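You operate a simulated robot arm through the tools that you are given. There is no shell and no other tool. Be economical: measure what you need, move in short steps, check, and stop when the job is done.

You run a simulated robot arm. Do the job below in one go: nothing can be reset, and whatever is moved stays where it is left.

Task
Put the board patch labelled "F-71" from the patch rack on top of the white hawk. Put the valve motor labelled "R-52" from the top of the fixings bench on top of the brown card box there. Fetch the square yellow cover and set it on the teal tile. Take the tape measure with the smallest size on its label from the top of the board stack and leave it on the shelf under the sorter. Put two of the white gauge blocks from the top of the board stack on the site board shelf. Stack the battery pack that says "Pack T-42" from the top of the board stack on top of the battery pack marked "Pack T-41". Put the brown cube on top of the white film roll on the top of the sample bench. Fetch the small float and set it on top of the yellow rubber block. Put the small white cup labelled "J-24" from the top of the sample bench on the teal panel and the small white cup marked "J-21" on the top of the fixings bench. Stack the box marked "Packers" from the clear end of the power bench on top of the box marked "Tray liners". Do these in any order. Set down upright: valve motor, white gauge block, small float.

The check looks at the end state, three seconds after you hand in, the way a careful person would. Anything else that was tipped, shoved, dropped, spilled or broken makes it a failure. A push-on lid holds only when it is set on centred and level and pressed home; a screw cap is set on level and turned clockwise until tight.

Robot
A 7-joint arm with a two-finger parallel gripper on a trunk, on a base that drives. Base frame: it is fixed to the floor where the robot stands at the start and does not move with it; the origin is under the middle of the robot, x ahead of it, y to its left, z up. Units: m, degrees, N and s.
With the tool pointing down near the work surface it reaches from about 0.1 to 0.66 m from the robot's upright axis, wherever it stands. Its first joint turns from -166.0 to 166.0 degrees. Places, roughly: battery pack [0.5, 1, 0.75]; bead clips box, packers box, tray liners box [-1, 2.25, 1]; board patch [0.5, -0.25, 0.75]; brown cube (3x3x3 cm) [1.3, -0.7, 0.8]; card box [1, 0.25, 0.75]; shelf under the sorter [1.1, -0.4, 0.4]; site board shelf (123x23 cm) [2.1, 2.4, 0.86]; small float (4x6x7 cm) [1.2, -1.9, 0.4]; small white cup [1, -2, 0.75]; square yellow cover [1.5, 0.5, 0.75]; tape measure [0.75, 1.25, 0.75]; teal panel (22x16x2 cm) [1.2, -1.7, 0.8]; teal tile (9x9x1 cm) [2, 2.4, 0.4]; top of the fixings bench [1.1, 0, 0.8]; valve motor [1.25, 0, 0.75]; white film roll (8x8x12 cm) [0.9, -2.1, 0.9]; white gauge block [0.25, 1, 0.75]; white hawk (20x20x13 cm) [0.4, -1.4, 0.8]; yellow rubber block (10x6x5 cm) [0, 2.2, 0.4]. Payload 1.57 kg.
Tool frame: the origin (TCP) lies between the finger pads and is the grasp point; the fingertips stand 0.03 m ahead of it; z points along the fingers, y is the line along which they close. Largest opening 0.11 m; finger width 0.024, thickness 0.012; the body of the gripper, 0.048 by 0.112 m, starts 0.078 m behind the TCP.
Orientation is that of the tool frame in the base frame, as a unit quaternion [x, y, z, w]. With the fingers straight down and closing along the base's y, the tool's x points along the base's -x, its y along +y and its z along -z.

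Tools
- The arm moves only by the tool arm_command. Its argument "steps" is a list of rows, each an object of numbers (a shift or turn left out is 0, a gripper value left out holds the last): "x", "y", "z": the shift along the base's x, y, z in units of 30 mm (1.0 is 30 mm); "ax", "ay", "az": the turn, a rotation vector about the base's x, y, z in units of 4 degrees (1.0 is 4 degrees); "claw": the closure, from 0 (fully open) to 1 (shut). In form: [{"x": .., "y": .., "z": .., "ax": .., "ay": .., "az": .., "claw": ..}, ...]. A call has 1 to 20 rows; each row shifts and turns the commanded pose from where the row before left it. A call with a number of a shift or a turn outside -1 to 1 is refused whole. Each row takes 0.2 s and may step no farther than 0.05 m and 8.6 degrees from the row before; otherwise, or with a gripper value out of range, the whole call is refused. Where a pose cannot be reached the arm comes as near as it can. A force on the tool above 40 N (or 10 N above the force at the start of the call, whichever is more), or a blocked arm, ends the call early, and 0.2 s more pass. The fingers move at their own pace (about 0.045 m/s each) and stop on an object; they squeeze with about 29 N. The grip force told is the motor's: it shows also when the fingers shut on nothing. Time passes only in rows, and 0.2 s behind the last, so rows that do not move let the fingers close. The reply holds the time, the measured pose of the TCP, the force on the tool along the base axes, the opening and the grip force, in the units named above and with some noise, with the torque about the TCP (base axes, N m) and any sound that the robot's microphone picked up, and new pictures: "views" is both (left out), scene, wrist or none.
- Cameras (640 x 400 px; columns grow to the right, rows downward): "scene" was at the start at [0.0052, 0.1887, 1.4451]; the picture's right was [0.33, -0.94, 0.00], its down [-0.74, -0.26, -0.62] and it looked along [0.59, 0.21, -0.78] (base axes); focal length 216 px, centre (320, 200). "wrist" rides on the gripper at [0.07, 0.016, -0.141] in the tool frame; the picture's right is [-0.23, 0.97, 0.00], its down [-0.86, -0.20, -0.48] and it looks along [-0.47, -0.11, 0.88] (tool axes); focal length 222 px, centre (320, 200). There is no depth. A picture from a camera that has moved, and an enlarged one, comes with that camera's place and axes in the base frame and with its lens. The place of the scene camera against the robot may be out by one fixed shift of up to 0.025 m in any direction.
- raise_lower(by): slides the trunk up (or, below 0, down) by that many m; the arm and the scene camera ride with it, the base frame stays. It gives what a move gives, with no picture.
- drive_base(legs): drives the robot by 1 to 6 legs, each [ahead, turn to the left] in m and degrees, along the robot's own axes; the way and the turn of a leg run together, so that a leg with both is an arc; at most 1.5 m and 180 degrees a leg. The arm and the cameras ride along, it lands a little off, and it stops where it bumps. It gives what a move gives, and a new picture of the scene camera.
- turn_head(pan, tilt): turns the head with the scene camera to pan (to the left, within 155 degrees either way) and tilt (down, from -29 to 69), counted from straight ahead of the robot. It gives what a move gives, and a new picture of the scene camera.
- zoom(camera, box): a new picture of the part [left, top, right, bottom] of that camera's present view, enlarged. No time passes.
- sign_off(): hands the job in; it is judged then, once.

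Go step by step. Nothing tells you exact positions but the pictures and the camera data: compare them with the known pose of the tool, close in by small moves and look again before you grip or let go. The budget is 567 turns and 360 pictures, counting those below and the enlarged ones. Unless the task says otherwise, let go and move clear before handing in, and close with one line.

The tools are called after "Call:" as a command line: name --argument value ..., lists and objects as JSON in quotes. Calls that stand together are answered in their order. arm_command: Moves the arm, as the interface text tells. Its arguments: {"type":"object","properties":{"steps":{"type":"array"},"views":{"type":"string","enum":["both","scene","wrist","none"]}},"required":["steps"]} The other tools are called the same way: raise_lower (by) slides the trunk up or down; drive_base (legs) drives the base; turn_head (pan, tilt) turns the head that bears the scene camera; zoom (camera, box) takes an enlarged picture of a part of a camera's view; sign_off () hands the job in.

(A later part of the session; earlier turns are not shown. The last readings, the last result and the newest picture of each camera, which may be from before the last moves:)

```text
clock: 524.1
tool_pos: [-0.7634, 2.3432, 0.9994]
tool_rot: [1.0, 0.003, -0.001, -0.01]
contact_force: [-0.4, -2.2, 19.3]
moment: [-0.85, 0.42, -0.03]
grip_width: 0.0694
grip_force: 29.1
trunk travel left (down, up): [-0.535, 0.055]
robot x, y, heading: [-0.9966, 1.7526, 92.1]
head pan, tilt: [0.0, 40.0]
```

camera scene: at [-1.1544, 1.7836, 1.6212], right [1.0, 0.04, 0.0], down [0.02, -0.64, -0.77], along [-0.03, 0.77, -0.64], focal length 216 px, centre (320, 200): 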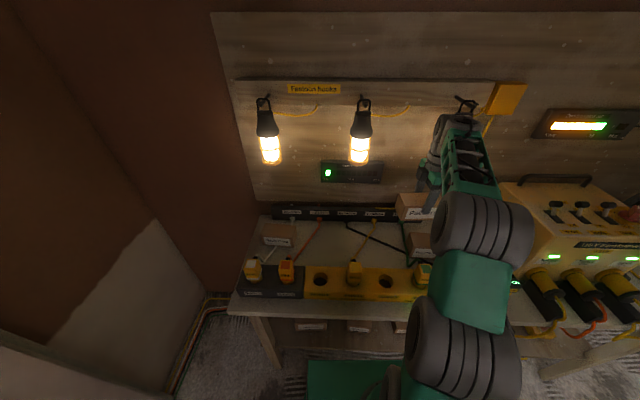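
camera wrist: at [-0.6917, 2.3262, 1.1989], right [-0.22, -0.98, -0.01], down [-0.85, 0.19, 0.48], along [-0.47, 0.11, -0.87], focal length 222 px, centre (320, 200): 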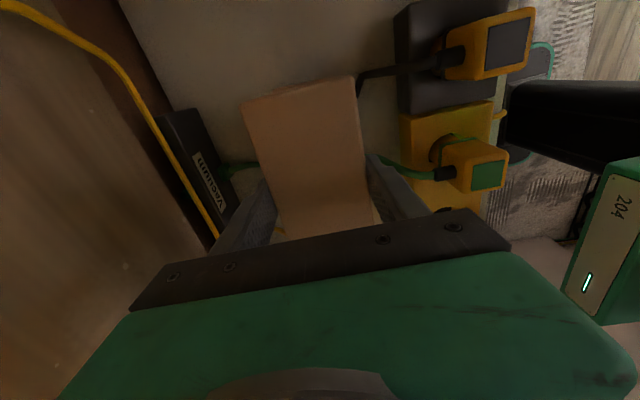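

Call:
zoom --camera "scene" --box '[390, 190, 450, 270]'

```text
5.00 times, centred on (420, 230) of scene
camera zoom: at [-1.1553, 1.7815, 1.6216], right [1.0, 0.04, 0.0], down [0.02, -0.64, -0.77], along [-0.03, 0.77, -0.64], focal length 1080 px, centre (-180, 50)
```

zoom: 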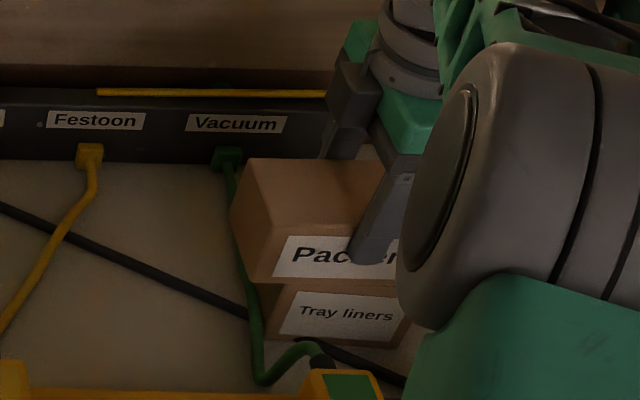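

Slight overhang at front and left. I'll lift a touch, nudge, and set down.

Call:
arm_command --steps '[{"z": 0.3}, {"x": 0.25, "y": 0.25}, {"z": -0.25}, {"z": -0.1}, {}]' --views "none"

Call:
arm_command --steps '[{"z": -0.05}, {"claw": 0.85}, {"claw": 0.7}, {"claw": 0.5}, {"claw": 0.2}, {}, {"z": 0.5}, {"z": 0.8}, {"z": 1}, {"z": 1}, {"y": -1}, {"y": -1}, {"y": -1}]' --views "scene"

Call:
zoom --camera "scene" --box '[350, 170, 470, 290]'

```text
clock: 525.3
tool_pos: [-0.7551, 2.3502, 0.998]
tool_rot: [1.0, 0.004, -0.001, -0.008]
contact_force: [-0.7, 0.3, 25.3]
moment: [-0.91, 0.0, -0.02]
grip_width: 0.0701
grip_force: 29.0
trunk travel left (down, up): [-0.535, 0.055]
robot x, y, heading: [-0.9916, 1.7486, 91.6]
head pan, tilt: [0.0, 40.0]
```

```text
clock: 528.1
tool_pos: [-0.7551, 2.262, 1.0937]
tool_rot: [1.0, 0.004, -0.003, -0.006]
contact_force: [-0.2, 0.1, -0.9]
moment: [-0.03, -0.01, 0.0]
grip_width: 0.0882
grip_force: 0.0
trunk travel left (down, up): [-0.535, 0.055]
robot x, y, heading: [-0.9939, 1.7543, 91.9]
head pan, tilt: [0.0, 40.0]
camera scene: at [-1.1546, 1.7832, 1.6211], right [1.0, 0.04, 0.0], down [0.02, -0.64, -0.77], along [-0.03, 0.77, -0.64], focal length 216 px, centre (320, 200)
```

scene: 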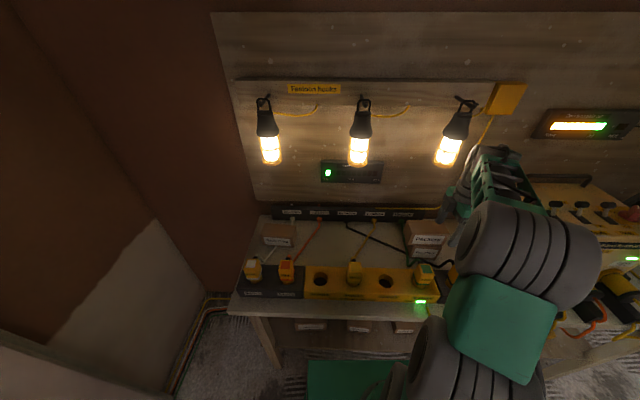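

```text
3.33 times, centred on (410, 230) of scene
camera zoom: at [-1.1546, 1.7832, 1.6211], right [1.0, 0.04, 0.0], down [0.02, -0.64, -0.77], along [-0.03, 0.77, -0.64], focal length 720 px, centre (20, 100)
```

zoom: 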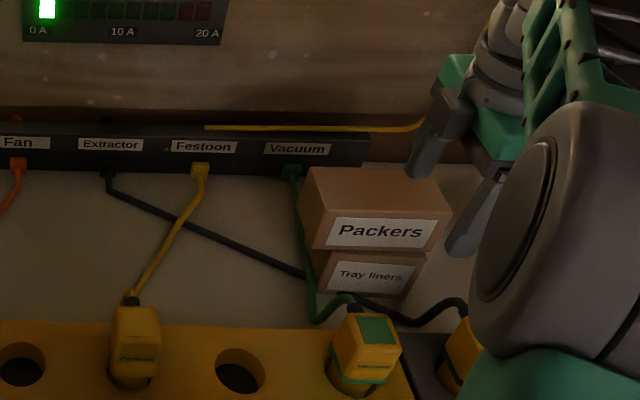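

Packers is stacked on Tray liners. Now to the board stack's west side.

Call:
arm_command --steps '[{"y": -1, "x": -1}, {"y": -1, "x": -1}, {"y": -0.5, "x": -1}, {"x": -1}, {"x": -1}, {"x": -1}]' --views "none"

Call:
drive_base --legs '[[-0.35, 0], [0, -120], [0.72, 0], [0, 28]]'

Call:
turn_head --pan 0 --tilt 40

```text
clock: 529.5
tool_pos: [-0.9355, 2.1896, 1.0909]
tool_rot: [1.0, 0.002, -0.001, -0.005]
contact_force: [0.1, 0.0, -0.1]
moment: [-0.02, -0.04, -0.01]
grip_width: 0.088
grip_force: 0.0
trunk travel left (down, up): [-0.535, 0.055]
robot x, y, heading: [-0.992, 1.7544, 92.0]
head pan, tilt: [0.0, 40.0]
```

```text
clock: 541.9
tool_pos: [0.0187, 0.9101, 1.0893]
tool_rot: [-0.667, 0.745, -0.002, 0.005]
contact_force: [-0.8, -0.1, -1.3]
moment: [0.01, -0.05, -0.01]
grip_width: 0.0879
grip_force: 0.0
trunk travel left (down, up): [-0.535, 0.055]
robot x, y, heading: [-0.4115, 1.014, -4.5]
head pan, tilt: [0.0, 40.0]
camera scene: at [-0.3757, 1.1768, 1.6211], right [-0.08, -1.0, 0.0], down [-0.64, 0.05, -0.77], along [0.76, -0.06, -0.64], focal length 216 px, centre (320, 200)
```

scene: 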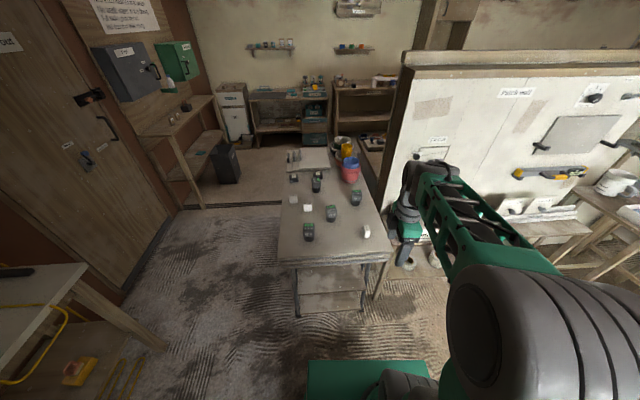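

```text
clock: 542.5
tool_pos: [0.0181, 0.9091, 1.0913]
tool_rot: [-0.668, 0.744, -0.003, 0.004]
contact_force: [-0.7, -0.3, 0.2]
moment: [0.01, 0.01, 0.02]
grip_width: 0.088
grip_force: 0.1
trunk travel left (down, up): [-0.535, 0.055]
robot x, y, heading: [-0.4066, 1.0187, -4.7]
head pan, tilt: [0.0, 40.0]
camera scene: at [-0.3757, 1.1766, 1.6211], right [-0.08, -1.0, 0.0], down [-0.64, 0.05, -0.77], along [0.76, -0.06, -0.64], focal length 216 px, centre (320, 200)
```

scene: 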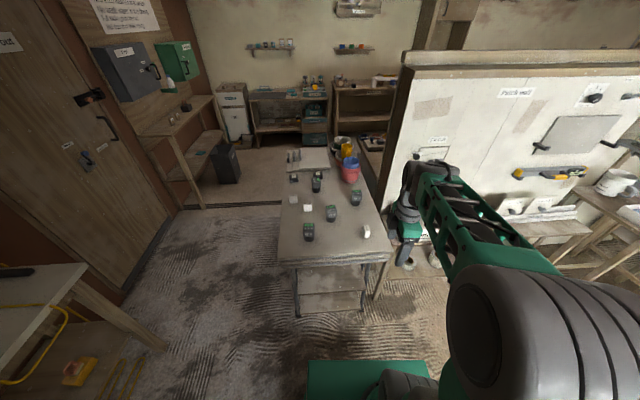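

Call:
zoom --camera "scene" --box '[270, 135, 400, 260]'

```text
3.20 times, centred on (335, 198) of scene
camera zoom: at [-0.3757, 1.1766, 1.6211], right [-0.08, -1.0, 0.0], down [-0.64, 0.05, -0.77], along [0.76, -0.06, -0.64], focal length 691 px, centre (272, 208)
```

zoom: 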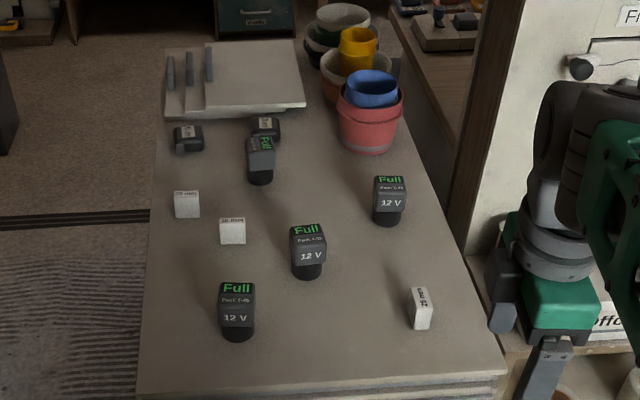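

Call:
zoom --camera "scene" --box '[305, 185, 365, 245]'

Call:
zoom --camera "scene" --box '[295, 165, 335, 205]'

```text
6.67 times, centred on (335, 215) of scene
camera zoom: at [-0.3757, 1.1766, 1.6211], right [-0.08, -1.0, 0.0], down [-0.64, 0.05, -0.77], along [0.76, -0.06, -0.64], focal length 1439 px, centre (220, 100)
```

zoom: 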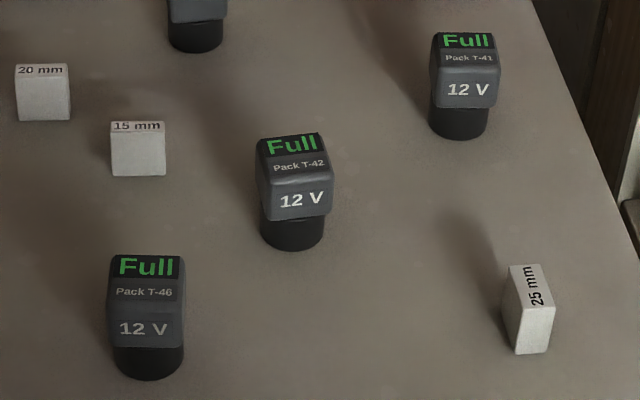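

```text
10.00 times, centred on (315, 185) of scene
camera zoom: at [-0.3757, 1.1766, 1.6211], right [-0.08, -1.0, 0.0], down [-0.64, 0.05, -0.77], along [0.76, -0.06, -0.64], focal length 2159 px, centre (370, 350)
```

zoom: 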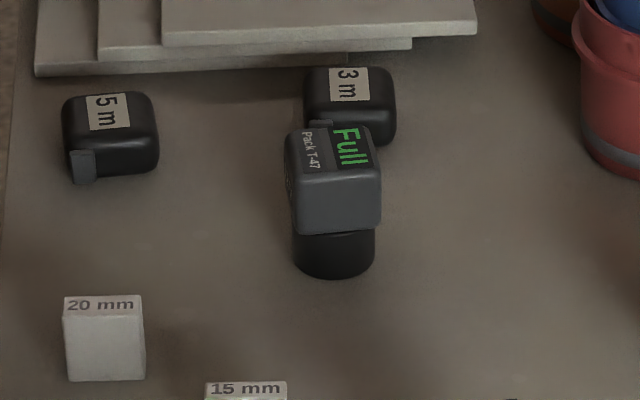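

T-42, T-41, the 3 m tape (smallest) and the gauge blocks are identified. I'll rotate the gripper back and move closer.

Call:
arm_command --steps '[{"az": -1}, {"az": -1}, {"az": -1}, {"az": -1}, {"az": -1}, {"az": -1}, {"az": -1}, {"az": -1}, {"az": -1}, {"az": -1}, {"az": -1}, {"az": -1}, {"az": -1}, {"az": -1}, {"az": -1}, {"az": -1}, {"az": -1}, {"az": -1}, {"az": -1}, {"az": -1}]' --views "none"

Call:
drive_base --legs '[[0.31, 4.5]]'

Call:
arm_command --steps '[{"az": -0.5, "claw": 0}, {"x": 0.5, "y": 0.8}, {"x": 0.5, "y": 0.8}, {}]' --views "wrist"

```text
clock: 546.7
tool_pos: [0.0178, 0.9081, 1.0904]
tool_rot: [-0.034, 0.999, -0.005, 0.002]
contact_force: [-0.2, -0.2, 0.0]
moment: [-0.03, 0.01, 0.0]
grip_width: 0.088
grip_force: 0.0
trunk travel left (down, up): [-0.535, 0.055]
robot x, y, heading: [-0.4071, 1.0147, -4.2]
head pan, tilt: [0.0, 40.0]
```

```text
clock: 548.8
tool_pos: [0.3422, 0.9268, 1.0895]
tool_rot: [-0.071, 0.997, -0.006, 0.003]
contact_force: [-0.4, 0.1, 0.5]
moment: [-0.02, 0.01, 0.02]
grip_width: 0.0879
grip_force: 0.1
trunk travel left (down, up): [-0.535, 0.055]
robot x, y, heading: [-0.0905, 1.0031, -0.4]
head pan, tilt: [0.0, 40.0]
camera scene: at [-0.0693, 1.1657, 1.6211], right [0.0, -1.0, 0.0], down [-0.64, 0.0, -0.77], along [0.77, 0.0, -0.64], focal length 216 px, centre (320, 200)
```

scene: 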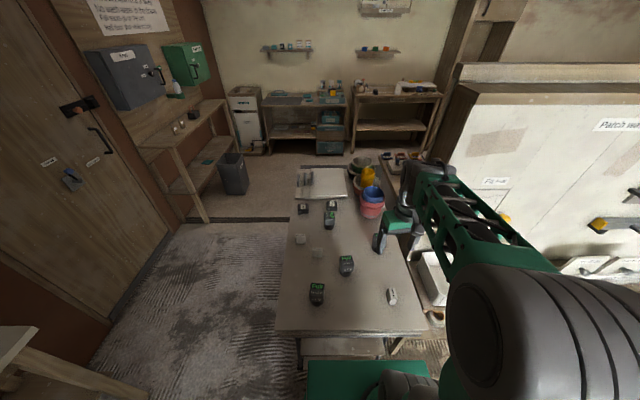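

```text
clock: 549.8
tool_pos: [0.3701, 0.9774, 1.0902]
tool_rot: [-0.053, 0.999, -0.004, 0.002]
contact_force: [-0.1, -0.5, -1.6]
moment: [0.01, 0.04, 0.01]
grip_width: 0.1101
grip_force: 0.0
trunk travel left (down, up): [-0.535, 0.055]
robot x, y, heading: [-0.0886, 1.0003, -0.2]
head pan, tilt: [0.0, 40.0]
camera wrist: at [0.2975, 0.987, 1.2307], right [0.12, 0.99, -0.01], down [0.87, -0.1, 0.48], along [0.48, -0.07, -0.87], focal length 222 px, centre (320, 200)
```

wrist: 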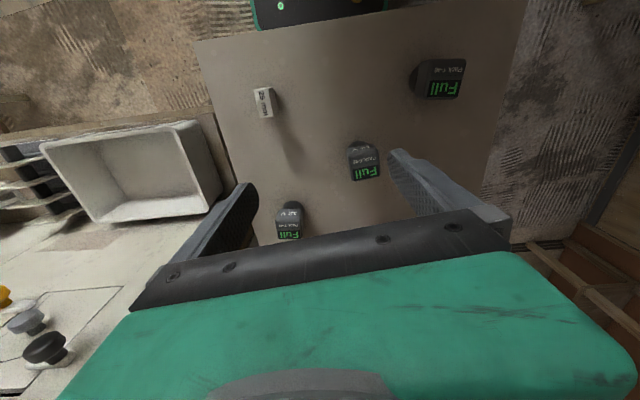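

Call:
arm_command --steps '[{"x": 0.8, "y": 0.8, "az": -0.5}, {"x": 0.8, "y": 0.8, "az": -0.5}, {"x": 0.7, "y": 0.6, "az": -0.3}, {"z": -0.8}, {"z": -0.8}, {}]' --views "wrist"

Call:
zoom --camera "wrist" --box '[220, 90, 420, 220]'

```text
clock: 551.2
tool_pos: [0.4409, 1.0402, 1.0435]
tool_rot: [-0.007, 1.0, -0.006, 0.002]
contact_force: [-0.2, -0.2, 0.5]
moment: [0.03, 0.0, 0.0]
grip_width: 0.1101
grip_force: 0.0
trunk travel left (down, up): [-0.535, 0.055]
robot x, y, heading: [-0.0901, 0.9998, -0.5]
head pan, tilt: [0.0, 40.0]
camera wrist: at [0.3692, 1.0563, 1.1842], right [0.21, 0.98, -0.01], down [0.86, -0.18, 0.48], along [0.47, -0.11, -0.87], focal length 222 px, centre (320, 200)
```

wrist: 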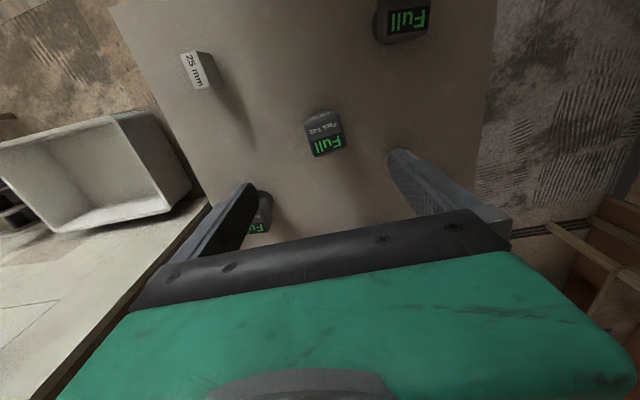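

```text
3.08 times, centred on (320, 155) of wrist
camera zoom: at [0.3692, 1.0563, 1.1842], right [0.21, 0.98, -0.01], down [0.86, -0.18, 0.48], along [0.47, -0.11, -0.87], focal length 684 px, centre (320, 338)
```

zoom: 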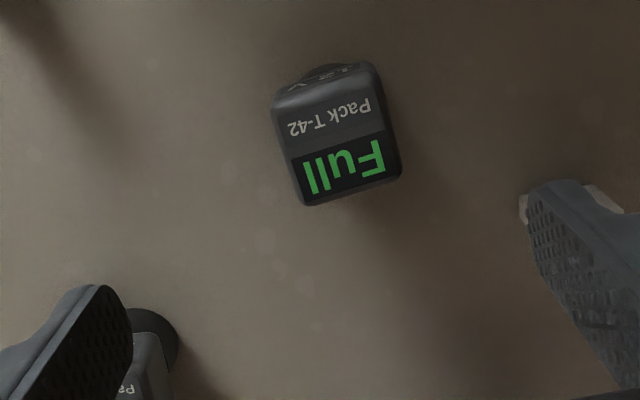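

Call:
arm_command --steps '[{"x": 0.1, "y": 0.15}, {"z": -1}, {"z": -1}, {"z": -1}, {"z": -1}, {"z": -0.8}, {}]' --views "wrist"

```text
clock: 552.8
tool_pos: [0.4436, 1.0443, 0.9004]
tool_rot: [-0.008, 1.0, -0.005, 0.002]
contact_force: [0.2, 0.3, 0.2]
moment: [-0.01, 0.01, -0.01]
grip_width: 0.1102
grip_force: 0.0
trunk travel left (down, up): [-0.535, 0.055]
robot x, y, heading: [-0.0872, 1.0042, -0.3]
head pan, tilt: [0.0, 40.0]
camera wrist: at [0.3724, 1.0602, 1.0393], right [0.21, 0.98, -0.01], down [0.86, -0.18, 0.48], along [0.47, -0.11, -0.88], focal length 222 px, centre (320, 200)
```

wrist: 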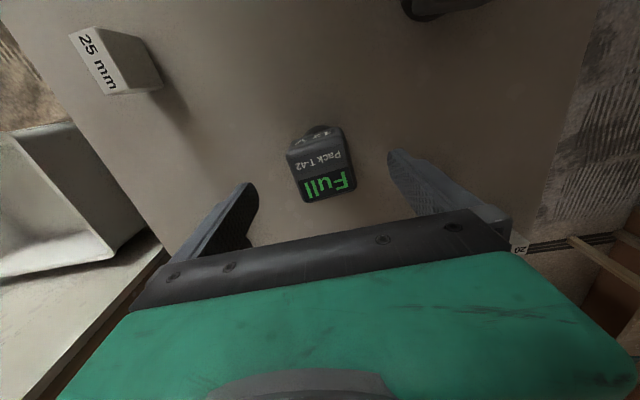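

I'll lower the trunk for a better working height, then descend.

Call:
arm_command --steps '[{"z": 1}, {"z": 1}, {"z": 1}, {"z": 1}, {"z": 1}]' --views "none"

Call:
raise_lower --by -0.2

Call:
arm_command --steps '[{"claw": 0.15}, {}]' --views "wrist"

```text
clock: 554.0
tool_pos: [0.4423, 1.0458, 1.0502]
tool_rot: [-0.008, 1.0, -0.005, 0.002]
contact_force: [-0.4, -0.1, -0.1]
moment: [0.04, 0.01, 0.0]
grip_width: 0.1099
grip_force: 0.1
trunk travel left (down, up): [-0.535, 0.055]
robot x, y, heading: [-0.089, 1.0038, -0.3]
head pan, tilt: [0.0, 40.0]
```

```text
clock: 556.2
tool_pos: [0.4425, 1.0447, 0.8503]
tool_rot: [-0.008, 1.0, -0.005, 0.001]
contact_force: [-0.2, 0.7, 0.1]
moment: [-0.02, 0.03, 0.0]
grip_width: 0.1095
grip_force: 0.1
trunk travel left (down, up): [-0.335, 0.255]
robot x, y, heading: [-0.0878, 1.0, -0.6]
head pan, tilt: [0.0, 40.0]
```

```text
clock: 556.8
tool_pos: [0.443, 1.045, 0.8487]
tool_rot: [-0.007, 1.0, -0.005, 0.002]
contact_force: [-0.4, 0.4, 0.1]
moment: [-0.01, 0.0, -0.03]
grip_width: 0.0934
grip_force: 0.0
trunk travel left (down, up): [-0.335, 0.255]
robot x, y, heading: [-0.0869, 1.0031, -0.3]
head pan, tilt: [0.0, 40.0]
camera wrist: at [0.3721, 1.0614, 0.9893], right [0.21, 0.98, -0.01], down [0.86, -0.18, 0.48], along [0.47, -0.11, -0.87], focal length 222 px, centre (320, 200)
```

wrist: 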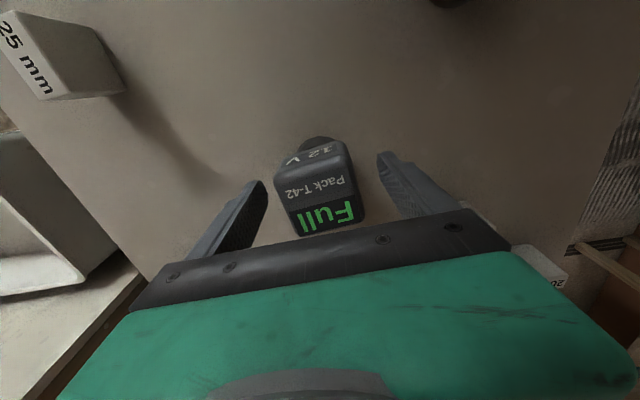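

Call:
arm_command --steps '[{"z": -0.5}, {"claw": 0.4}, {"claw": 0.7}, {"claw": 1}, {}, {}, {}]' --views "wrist"

```text
clock: 558.4
tool_pos: [0.4425, 1.0454, 0.8337]
tool_rot: [-0.008, 1.0, -0.005, 0.003]
contact_force: [0.5, -0.2, 1.4]
moment: [0.14, -0.06, -0.01]
grip_width: 0.0539
grip_force: 28.7
trunk travel left (down, up): [-0.335, 0.255]
robot x, y, heading: [-0.0897, 1.0027, -0.2]
head pan, tilt: [0.0, 40.0]
camera wrist: at [0.3713, 1.0619, 0.9743], right [0.21, 0.98, -0.01], down [0.86, -0.18, 0.48], along [0.47, -0.11, -0.87], focal length 222 px, centre (320, 200)
```

wrist: 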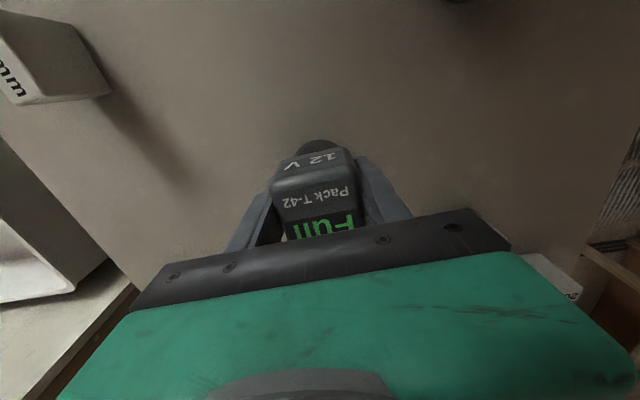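

Call:
arm_command --steps '[{"z": 0.5}, {"z": 1}, {"z": 1}, {"z": 1}, {"z": 1}, {"z": 0.8}, {"x": 0.6, "y": -0.9}, {"x": 0.6, "y": -0.9}, {"x": 0.6, "y": -0.9}, {"x": 0.6, "y": -0.8}, {}]' --views "both"

Call:
zoom --camera "scene" --box '[310, 180, 430, 280]'

```text
clock: 560.8
tool_pos: [0.5105, 0.9477, 0.9888]
tool_rot: [-0.007, 1.0, -0.001, 0.003]
contact_force: [0.8, 0.5, -2.9]
moment: [0.0, 0.03, 0.04]
grip_width: 0.0537
grip_force: 28.9
out of reach, approached as far as the arm can: row 10
trunk travel left (down, up): [-0.335, 0.255]
robot x, y, heading: [-0.0888, 1.0029, -0.3]
head pan, tilt: [0.0, 40.0]
camera scene: at [-0.0695, 1.1654, 1.4212], right [0.0, -1.0, 0.0], down [-0.64, 0.0, -0.77], along [0.77, 0.0, -0.64], focal length 216 px, centre (320, 200)
camera wrist: at [0.4387, 0.9626, 1.1291], right [0.21, 0.98, 0.0], down [0.86, -0.19, 0.48], along [0.47, -0.1, -0.88], focal length 222 px, centre (320, 200)
```

scene: 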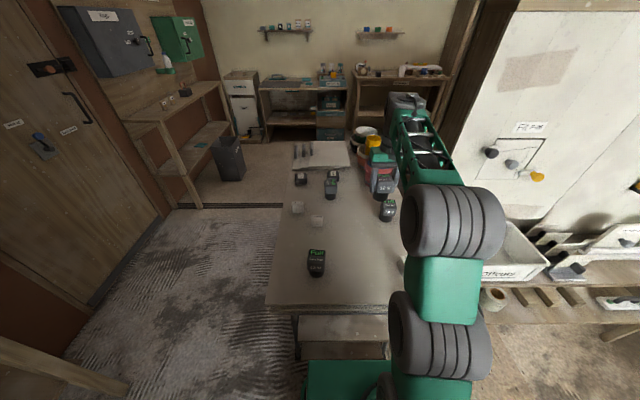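
wrist: 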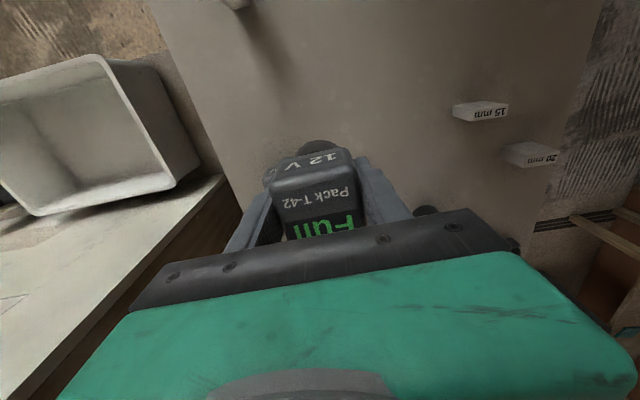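

```text
4.00 times, centred on (370, 230) of scene
camera zoom: at [-0.0695, 1.1654, 1.4212], right [0.0, -1.0, 0.0], down [-0.64, 0.0, -0.77], along [0.77, 0.0, -0.64], focal length 864 px, centre (120, 80)
```

zoom: 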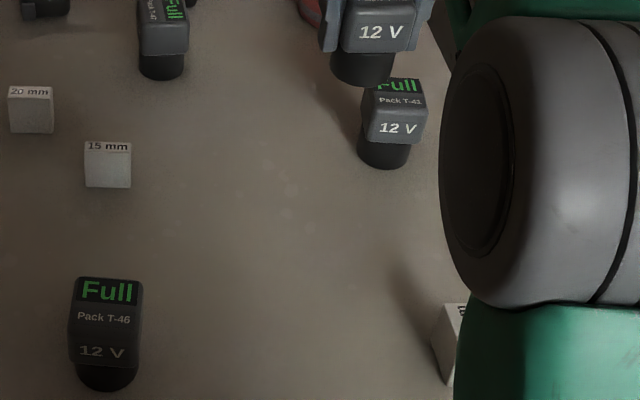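

Out of reach at this trunk height. I'll raise the trunk 0.12 m and try again.

Call:
raise_lower --by 0.12

Call:
arm_command --steps '[{"z": -0.8}, {"z": -0.8}, {"x": 0.5, "y": -0.6}, {"x": 0.5, "y": -0.6}, {"x": 0.4, "y": -0.55}, {}]' --views "wrist"

Call:
zoom --camera "scene" --box '[310, 180, 430, 280]'

```text
clock: 562.3
tool_pos: [0.5104, 0.9476, 1.1094]
tool_rot: [-0.008, 1.0, -0.001, 0.004]
contact_force: [0.9, 0.2, -3.3]
moment: [-0.01, 0.02, -0.03]
grip_width: 0.0539
grip_force: 29.5
trunk travel left (down, up): [-0.455, 0.135]
robot x, y, heading: [-0.0896, 1.001, -0.4]
head pan, tilt: [0.0, 40.0]
```

```text
clock: 563.7
tool_pos: [0.5506, 0.8972, 1.0623]
tool_rot: [-0.008, 1.0, -0.001, 0.003]
contact_force: [0.4, -1.1, -3.1]
moment: [0.01, 0.05, -0.01]
grip_width: 0.0537
grip_force: 29.4
trunk travel left (down, up): [-0.455, 0.135]
robot x, y, heading: [-0.087, 1.0028, -0.4]
head pan, tilt: [0.0, 40.0]
camera wrist: at [0.4791, 0.9113, 1.2018], right [0.21, 0.98, 0.0], down [0.86, -0.19, 0.48], along [0.47, -0.1, -0.88], focal length 222 px, centre (320, 200)
```

wrist: 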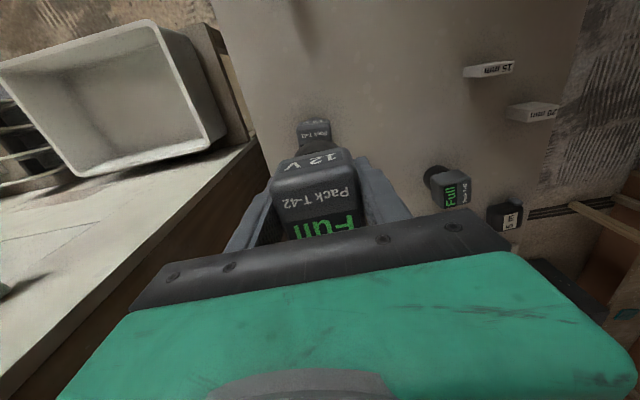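

```text
4.00 times, centred on (370, 230) of scene
camera zoom: at [-0.0693, 1.1655, 1.5412], right [0.0, -1.0, 0.0], down [-0.64, 0.0, -0.77], along [0.77, 0.0, -0.64], focal length 864 px, centre (120, 80)
```

zoom: 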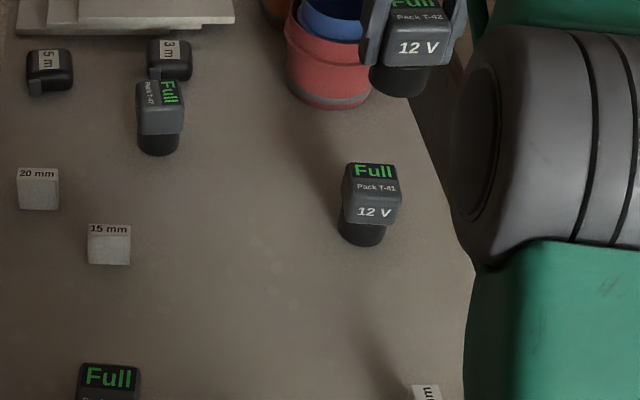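

T-41's top centre works out near (0.576, 0.888). I'll move there.

Call:
arm_command --steps '[{"x": 0.4, "y": -0.15}, {"x": 0.45, "y": -0.15}, {"z": -0.7}, {"z": -0.7}, {}]' --views "wrist"

Call:
zoom --camera "scene" --box '[340, 180, 440, 260]'

```text
clock: 564.9
tool_pos: [0.5761, 0.8865, 1.0192]
tool_rot: [-0.008, 1.0, -0.001, 0.004]
contact_force: [0.6, 0.0, -3.5]
moment: [0.0, 0.02, 0.0]
grip_width: 0.0538
grip_force: 29.0
trunk travel left (down, up): [-0.455, 0.135]
robot x, y, heading: [-0.0882, 1.0021, -0.3]
head pan, tilt: [0.0, 40.0]
camera wrist: at [0.5052, 0.9014, 1.1605], right [0.21, 0.98, 0.0], down [0.85, -0.19, 0.48], along [0.47, -0.1, -0.88], focal length 222 px, centre (320, 200)
```

wrist: 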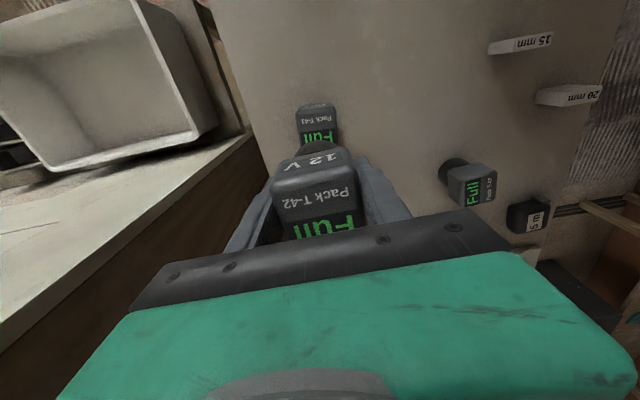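

```text
5.00 times, centred on (390, 220) of scene
camera zoom: at [-0.0693, 1.1656, 1.5411], right [0.0, -1.0, 0.0], down [-0.64, 0.0, -0.77], along [0.77, 0.0, -0.64], focal length 1080 px, centre (-30, 100)
```

zoom: 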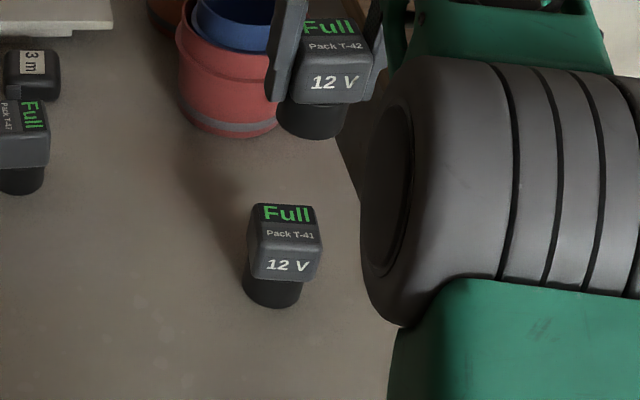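

T-41's centre is (0.559, 0.887). I'll adjust back 17 mm and lower.

Call:
arm_command --steps '[{"x": -0.57}, {"z": -0.8}, {"z": -0.8}, {"z": -0.6}, {}]' --views "wrist"

Call:
zoom --camera "scene" --box '[340, 180, 440, 260]'

```text
clock: 566.1
tool_pos: [0.5594, 0.8864, 0.9545]
tool_rot: [-0.008, 1.0, -0.001, 0.004]
contact_force: [-0.6, 0.5, -3.1]
moment: [-0.03, 0.02, 0.01]
grip_width: 0.0536
grip_force: 29.4
trunk travel left (down, up): [-0.455, 0.135]
robot x, y, heading: [-0.086, 1.004, -0.6]
head pan, tilt: [0.0, 40.0]
camera wrist: at [0.4884, 0.9014, 1.095], right [0.21, 0.98, 0.0], down [0.85, -0.19, 0.48], along [0.47, -0.1, -0.87], focal length 222 px, centre (320, 200)
```

wrist: 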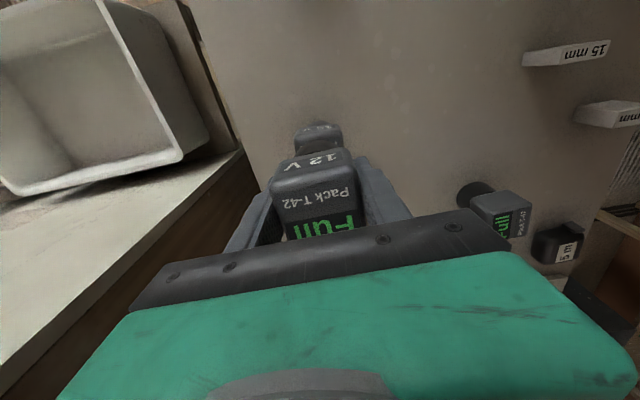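

```text
5.00 times, centred on (390, 220) of scene
camera zoom: at [-0.0693, 1.1656, 1.5411], right [0.0, -1.0, 0.0], down [-0.64, 0.0, -0.77], along [0.77, 0.0, -0.64], focal length 1080 px, centre (-30, 100)
```

zoom: 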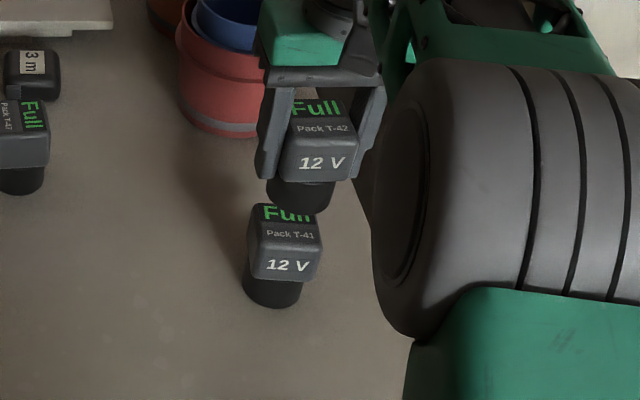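

Call:
arm_command --steps '[{"z": -0.5, "y": 0.08}, {"z": -0.2}, {"z": -0.2}, {"z": -0.1}]' --views "none"

```text
clock: 567.1
tool_pos: [0.5619, 0.8878, 0.9247]
tool_rot: [-0.008, 1.0, 0.0, 0.003]
contact_force: [-0.3, 0.7, -3.4]
moment: [-0.05, 0.01, -0.01]
grip_width: 0.0537
grip_force: 29.1
trunk travel left (down, up): [-0.455, 0.135]
robot x, y, heading: [-0.0912, 1.0061, -0.5]
head pan, tilt: [0.0, 40.0]
```

Call:
arm_command --steps '[{"z": -0.1}, {"z": -0.1}, {"z": -0.1}]' --views "none"

Call:
zoom --camera "scene" --box '[340, 180, 440, 260]'

```text
clock: 567.9
tool_pos: [0.5598, 0.8885, 0.9159]
tool_rot: [-0.008, 1.0, -0.001, 0.006]
contact_force: [0.4, 1.0, 3.9]
moment: [0.16, -0.03, -0.02]
grip_width: 0.054
grip_force: 29.1
trunk travel left (down, up): [-0.455, 0.135]
robot x, y, heading: [-0.0908, 0.9997, -0.6]
head pan, tilt: [0.0, 40.0]
```

```text
5.00 times, centred on (390, 220) of scene
camera zoom: at [-0.07, 1.1658, 1.5413], right [0.0, -1.0, 0.0], down [-0.64, 0.0, -0.77], along [0.77, 0.0, -0.64], focal length 1080 px, centre (-30, 100)
```

zoom: 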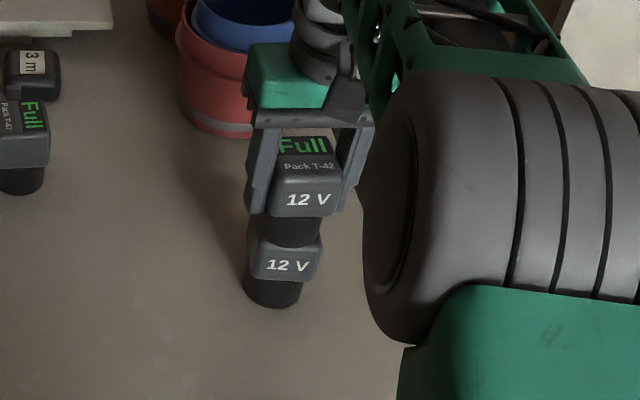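

T-42's foot is centred on T-41's top. A touch lower, then release.

Call:
arm_command --steps '[{"z": -0.07}, {"claw": 0.9}, {"claw": 0.75}, {"claw": 0.55}, {"claw": 0.35}, {}]' --views "none"

Call:
zoom --camera "scene" --box '[340, 180, 440, 260]'

```text
clock: 569.3
tool_pos: [0.5594, 0.8886, 0.9114]
tool_rot: [-0.008, 1.0, -0.002, 0.003]
contact_force: [0.0, 0.3, -0.4]
moment: [0.02, 0.0, -0.03]
grip_width: 0.0715
grip_force: 0.1
trunk travel left (down, up): [-0.455, 0.135]
robot x, y, heading: [-0.0888, 1.0008, -0.4]
head pan, tilt: [0.0, 40.0]
```

```text
5.00 times, centred on (390, 220) of scene
camera zoom: at [-0.0698, 1.1657, 1.5411], right [-0.01, -1.0, 0.0], down [-0.64, 0.0, -0.77], along [0.77, 0.0, -0.64], focal length 1080 px, centre (-30, 100)
```

zoom: 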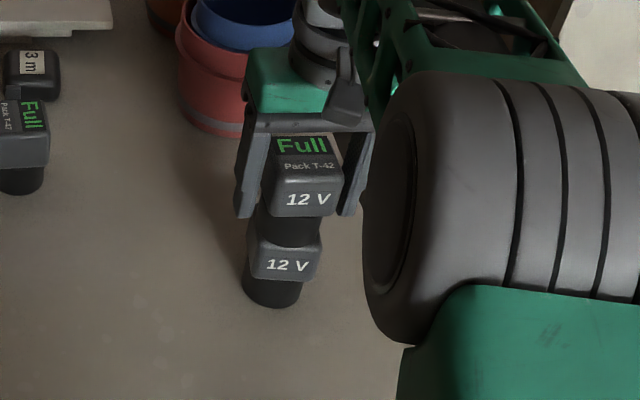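

Stable. Rising straight up.

Call:
arm_command --steps '[{"z": 0.4}, {"z": 0.6}, {"z": 0.8}, {"z": 1}, {"z": 1}, {"x": -1}, {"x": -1}, {"x": -1, "y": 0.5}, {"x": -1, "y": 0.5}]' --views "scene"

Call:
zoom --camera "scene" --box '[280, 150, 440, 270]'

```text
clock: 571.3
tool_pos: [0.4386, 0.9204, 1.0287]
tool_rot: [-0.006, 1.0, -0.001, 0.004]
contact_force: [-0.1, 0.4, 0.7]
moment: [-0.02, 0.02, -0.04]
grip_width: 0.0714
grip_force: 0.1
trunk travel left (down, up): [-0.455, 0.135]
robot x, y, heading: [-0.0874, 1.0071, -0.3]
head pan, tilt: [0.0, 40.0]
camera scene: at [-0.07, 1.1658, 1.5411], right [0.0, -1.0, 0.0], down [-0.64, 0.0, -0.77], along [0.77, 0.0, -0.64], focal length 216 px, centre (320, 200)
```

scene: 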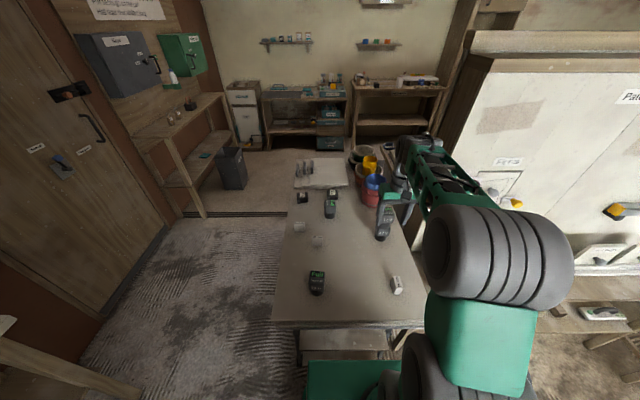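

```text
3.33 times, centred on (360, 210) of scene
camera zoom: at [-0.07, 1.1658, 1.5411], right [0.0, -1.0, 0.0], down [-0.64, 0.0, -0.77], along [0.77, 0.0, -0.64], focal length 720 px, centre (187, 167)
```

zoom: 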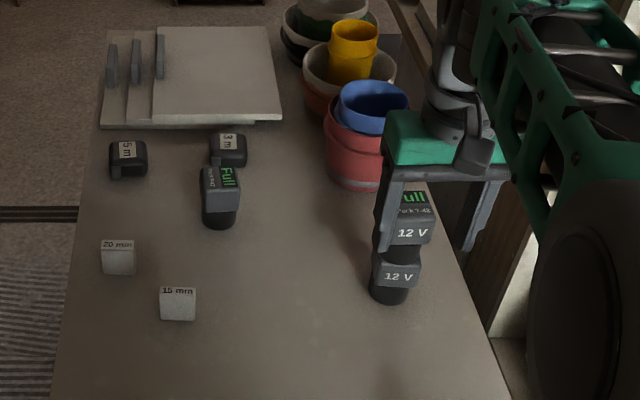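

T-42 is stacked on T-41. Now the nearby 25 mm gauge block; I'll look with the wrist camera.

Call:
arm_command --steps '[{"x": -1}, {"x": -1}, {"x": -1}, {"x": -0.5, "z": -0.5}, {}]' --views "wrist"

Call:
zoom --camera "wrist" --box '[220, 100, 400, 230]'

```text
clock: 572.5
tool_pos: [0.3346, 0.9197, 1.0107]
tool_rot: [-0.007, 1.0, -0.001, 0.003]
contact_force: [0.4, 0.0, -0.4]
moment: [-0.02, 0.01, -0.03]
grip_width: 0.0715
grip_force: 0.0
trunk travel left (down, up): [-0.455, 0.135]
robot x, y, heading: [-0.0905, 1.0006, -0.4]
head pan, tilt: [0.0, 40.0]
camera wrist: at [0.2627, 0.9342, 1.1516], right [0.21, 0.98, 0.0], down [0.85, -0.19, 0.48], along [0.47, -0.1, -0.87], focal length 222 px, centre (320, 200)
```

wrist: 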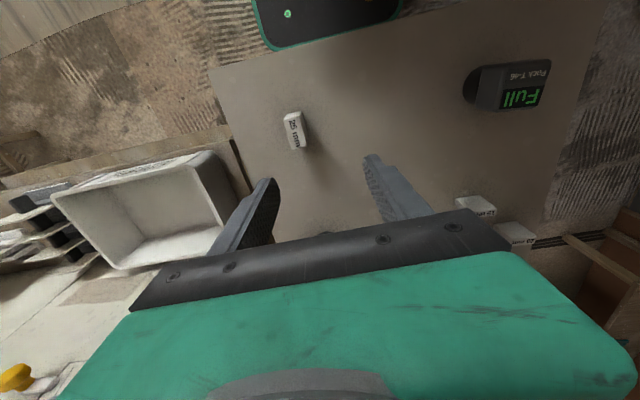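

```text
3.08 times, centred on (310, 165) of wrist
camera zoom: at [0.2627, 0.9342, 1.1516], right [0.21, 0.98, 0.0], down [0.85, -0.19, 0.48], along [0.47, -0.1, -0.87], focal length 684 px, centre (351, 308)
```

zoom: 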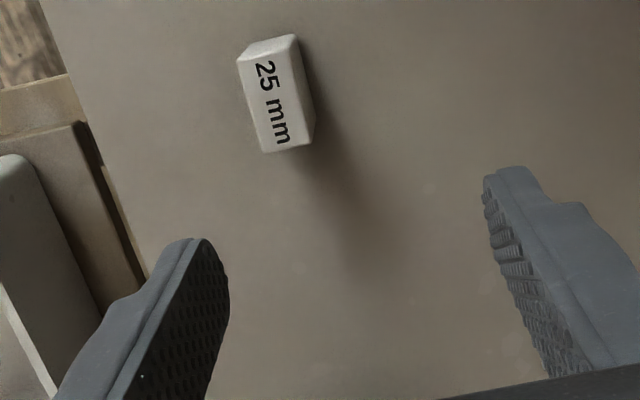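

Call:
arm_command --steps '[{"x": -0.4, "y": -0.55, "claw": 0.35}, {"y": -0.55, "z": -0.8}, {"z": -1}, {"z": -1}, {}]' --views "wrist"

```text
clock: 573.7
tool_pos: [0.3241, 0.885, 0.9286]
tool_rot: [-0.007, 1.0, -0.001, 0.004]
contact_force: [-0.4, -0.5, 0.3]
moment: [0.0, -0.02, 0.01]
grip_width: 0.0715
grip_force: 0.1
trunk travel left (down, up): [-0.455, 0.135]
robot x, y, heading: [-0.0893, 1.0004, -0.3]
head pan, tilt: [0.0, 40.0]
camera wrist: at [0.2516, 0.8998, 1.0682], right [0.21, 0.98, 0.0], down [0.85, -0.19, 0.48], along [0.47, -0.1, -0.88], focal length 222 px, centre (320, 200)
```

wrist: 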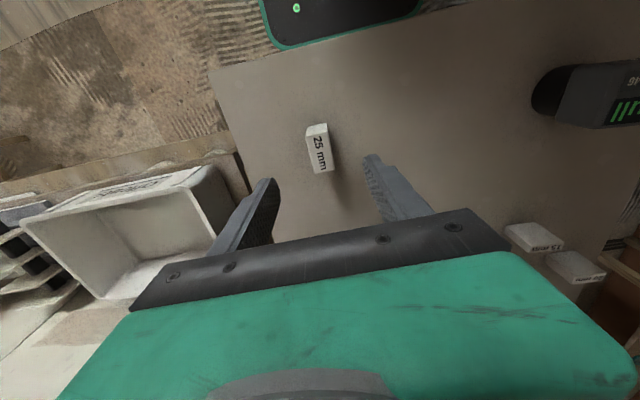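

Block top ≈0.813, centre (0.325,0.8835). I'll lower the trunk 0.1 m, then the final approach.

Call:
raise_lower --by -0.1

Call:
arm_command --steps '[{"z": -0.5}, {}]' --views "wrist"

```text
clock: 575.0
tool_pos: [0.3231, 0.8849, 0.827]
tool_rot: [-0.008, 1.0, -0.001, 0.003]
contact_force: [0.1, 0.5, 0.4]
moment: [-0.01, 0.04, 0.01]
grip_width: 0.0715
grip_force: 0.0
trunk travel left (down, up): [-0.355, 0.235]
robot x, y, heading: [-0.091, 1.0025, -0.6]
head pan, tilt: [0.0, 40.0]
```

```text
clock: 575.6
tool_pos: [0.3248, 0.8854, 0.8137]
tool_rot: [-0.008, 1.0, -0.001, 0.004]
contact_force: [0.3, -0.7, -0.4]
moment: [-0.03, -0.01, 0.07]
grip_width: 0.0716
grip_force: 0.0
trunk travel left (down, up): [-0.355, 0.235]
robot x, y, heading: [-0.0868, 1.0006, -0.1]
head pan, tilt: [0.0, 40.0]
camera wrist: at [0.253, 0.9001, 0.9529], right [0.21, 0.98, 0.0], down [0.85, -0.19, 0.48], along [0.47, -0.1, -0.87], focal length 222 px, centre (320, 200)
```

wrist: 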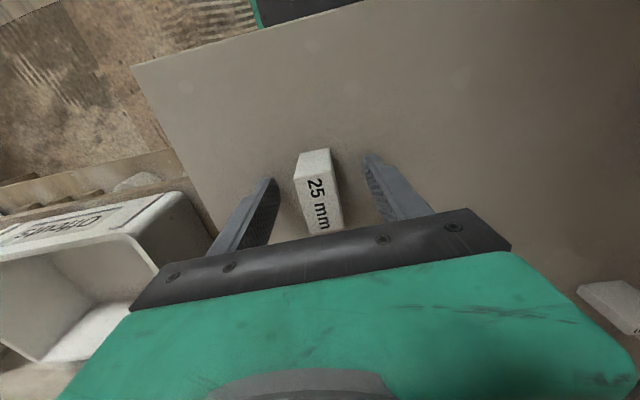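

Good. Grip and lift.

Call:
arm_command --steps '[{"claw": 0.6}, {"claw": 0.85}, {"claw": 1}, {}, {}, {"z": 0.4}, {"z": 1}, {"z": 1}, {"z": 1}, {"z": 1}, {"z": 1}]' --views "wrist"

```text
clock: 578.0
tool_pos: [0.3237, 0.8832, 0.9723]
tool_rot: [-0.007, 1.0, -0.001, 0.003]
contact_force: [-0.4, -0.1, 0.0]
moment: [0.01, -0.01, -0.03]
grip_width: 0.0242
grip_force: 28.8
trunk travel left (down, up): [-0.355, 0.235]
robot x, y, heading: [-0.0889, 1.0029, -0.3]
head pan, tilt: [0.0, 40.0]
camera wrist: at [0.252, 0.898, 1.113], right [0.21, 0.98, 0.0], down [0.86, -0.19, 0.48], along [0.47, -0.1, -0.88], focal length 222 px, centre (320, 200)
```

wrist: 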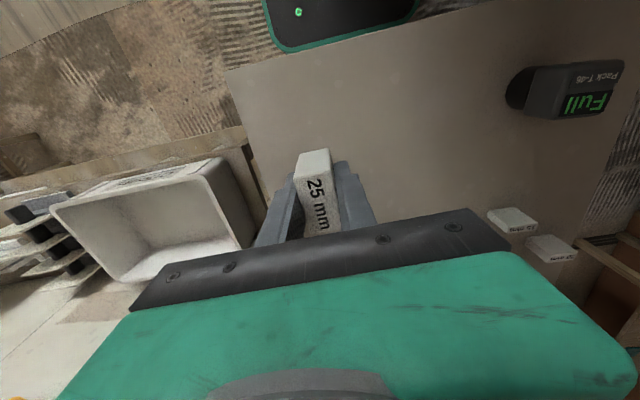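

I have the block. Now back out and drive to the site board.

Call:
arm_command --steps '[{"z": 1, "y": 0.5}, {"z": 1, "y": 0.5}, {"z": 1, "y": 0.5}, {"z": 1, "y": 0.5}]' --views "none"

Call:
drive_base --legs '[[-0.22, 0], [0, 90], [0.7, 0], [0, -90], [1.2, 0], [1.15, 0]]'

Call:
turn_head --pan 70 --tilt 40

```text
clock: 579.0
tool_pos: [0.3241, 0.9422, 1.0939]
tool_rot: [-0.007, 1.0, 0.0, 0.003]
contact_force: [-0.7, -0.6, -0.9]
moment: [-0.01, 0.0, -0.02]
grip_width: 0.024
grip_force: 28.7
trunk travel left (down, up): [-0.355, 0.235]
robot x, y, heading: [-0.0905, 1.004, -0.3]
head pan, tilt: [0.0, 40.0]
```

```text
clock: 602.8
tool_pos: [2.479, 1.6252, 1.0949]
tool_rot: [-0.023, 1.0, -0.001, 0.004]
contact_force: [0.5, 0.4, -0.2]
moment: [-0.03, -0.01, 0.0]
grip_width: 0.0243
grip_force: 28.7
trunk travel left (down, up): [-0.355, 0.235]
robot x, y, heading: [2.061, 1.6736, 1.5]
head pan, tilt: [0.0, 40.0]
camera scene: at [2.0768, 1.8374, 1.4411], right [0.03, -1.0, 0.0], down [-0.64, -0.02, -0.77], along [0.77, 0.02, -0.64], focal length 216 px, centre (320, 200)
```

scene: 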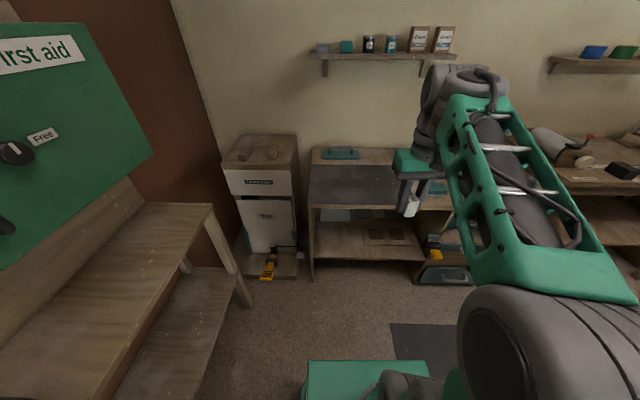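

```text
clock: 604.2
tool_pos: [2.4774, 1.6249, 1.095]
tool_rot: [-0.023, 1.0, -0.002, 0.004]
contact_force: [0.1, 0.0, -0.5]
moment: [-0.02, 0.01, 0.06]
grip_width: 0.0243
grip_force: 29.1
trunk travel left (down, up): [-0.355, 0.235]
robot x, y, heading: [2.063, 1.6744, 1.5]
head pan, tilt: [70.0, 40.0]
camera scene: at [2.0189, 1.9159, 1.4411], right [0.95, -0.32, 0.0], down [-0.21, -0.61, -0.77], along [0.24, 0.73, -0.64], focal length 216 px, centre (320, 200)
```

scene: 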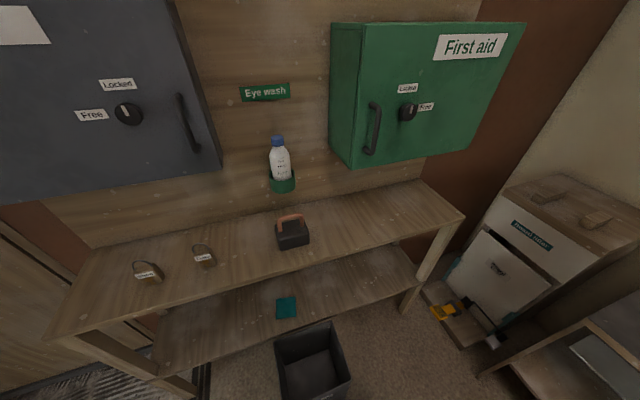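

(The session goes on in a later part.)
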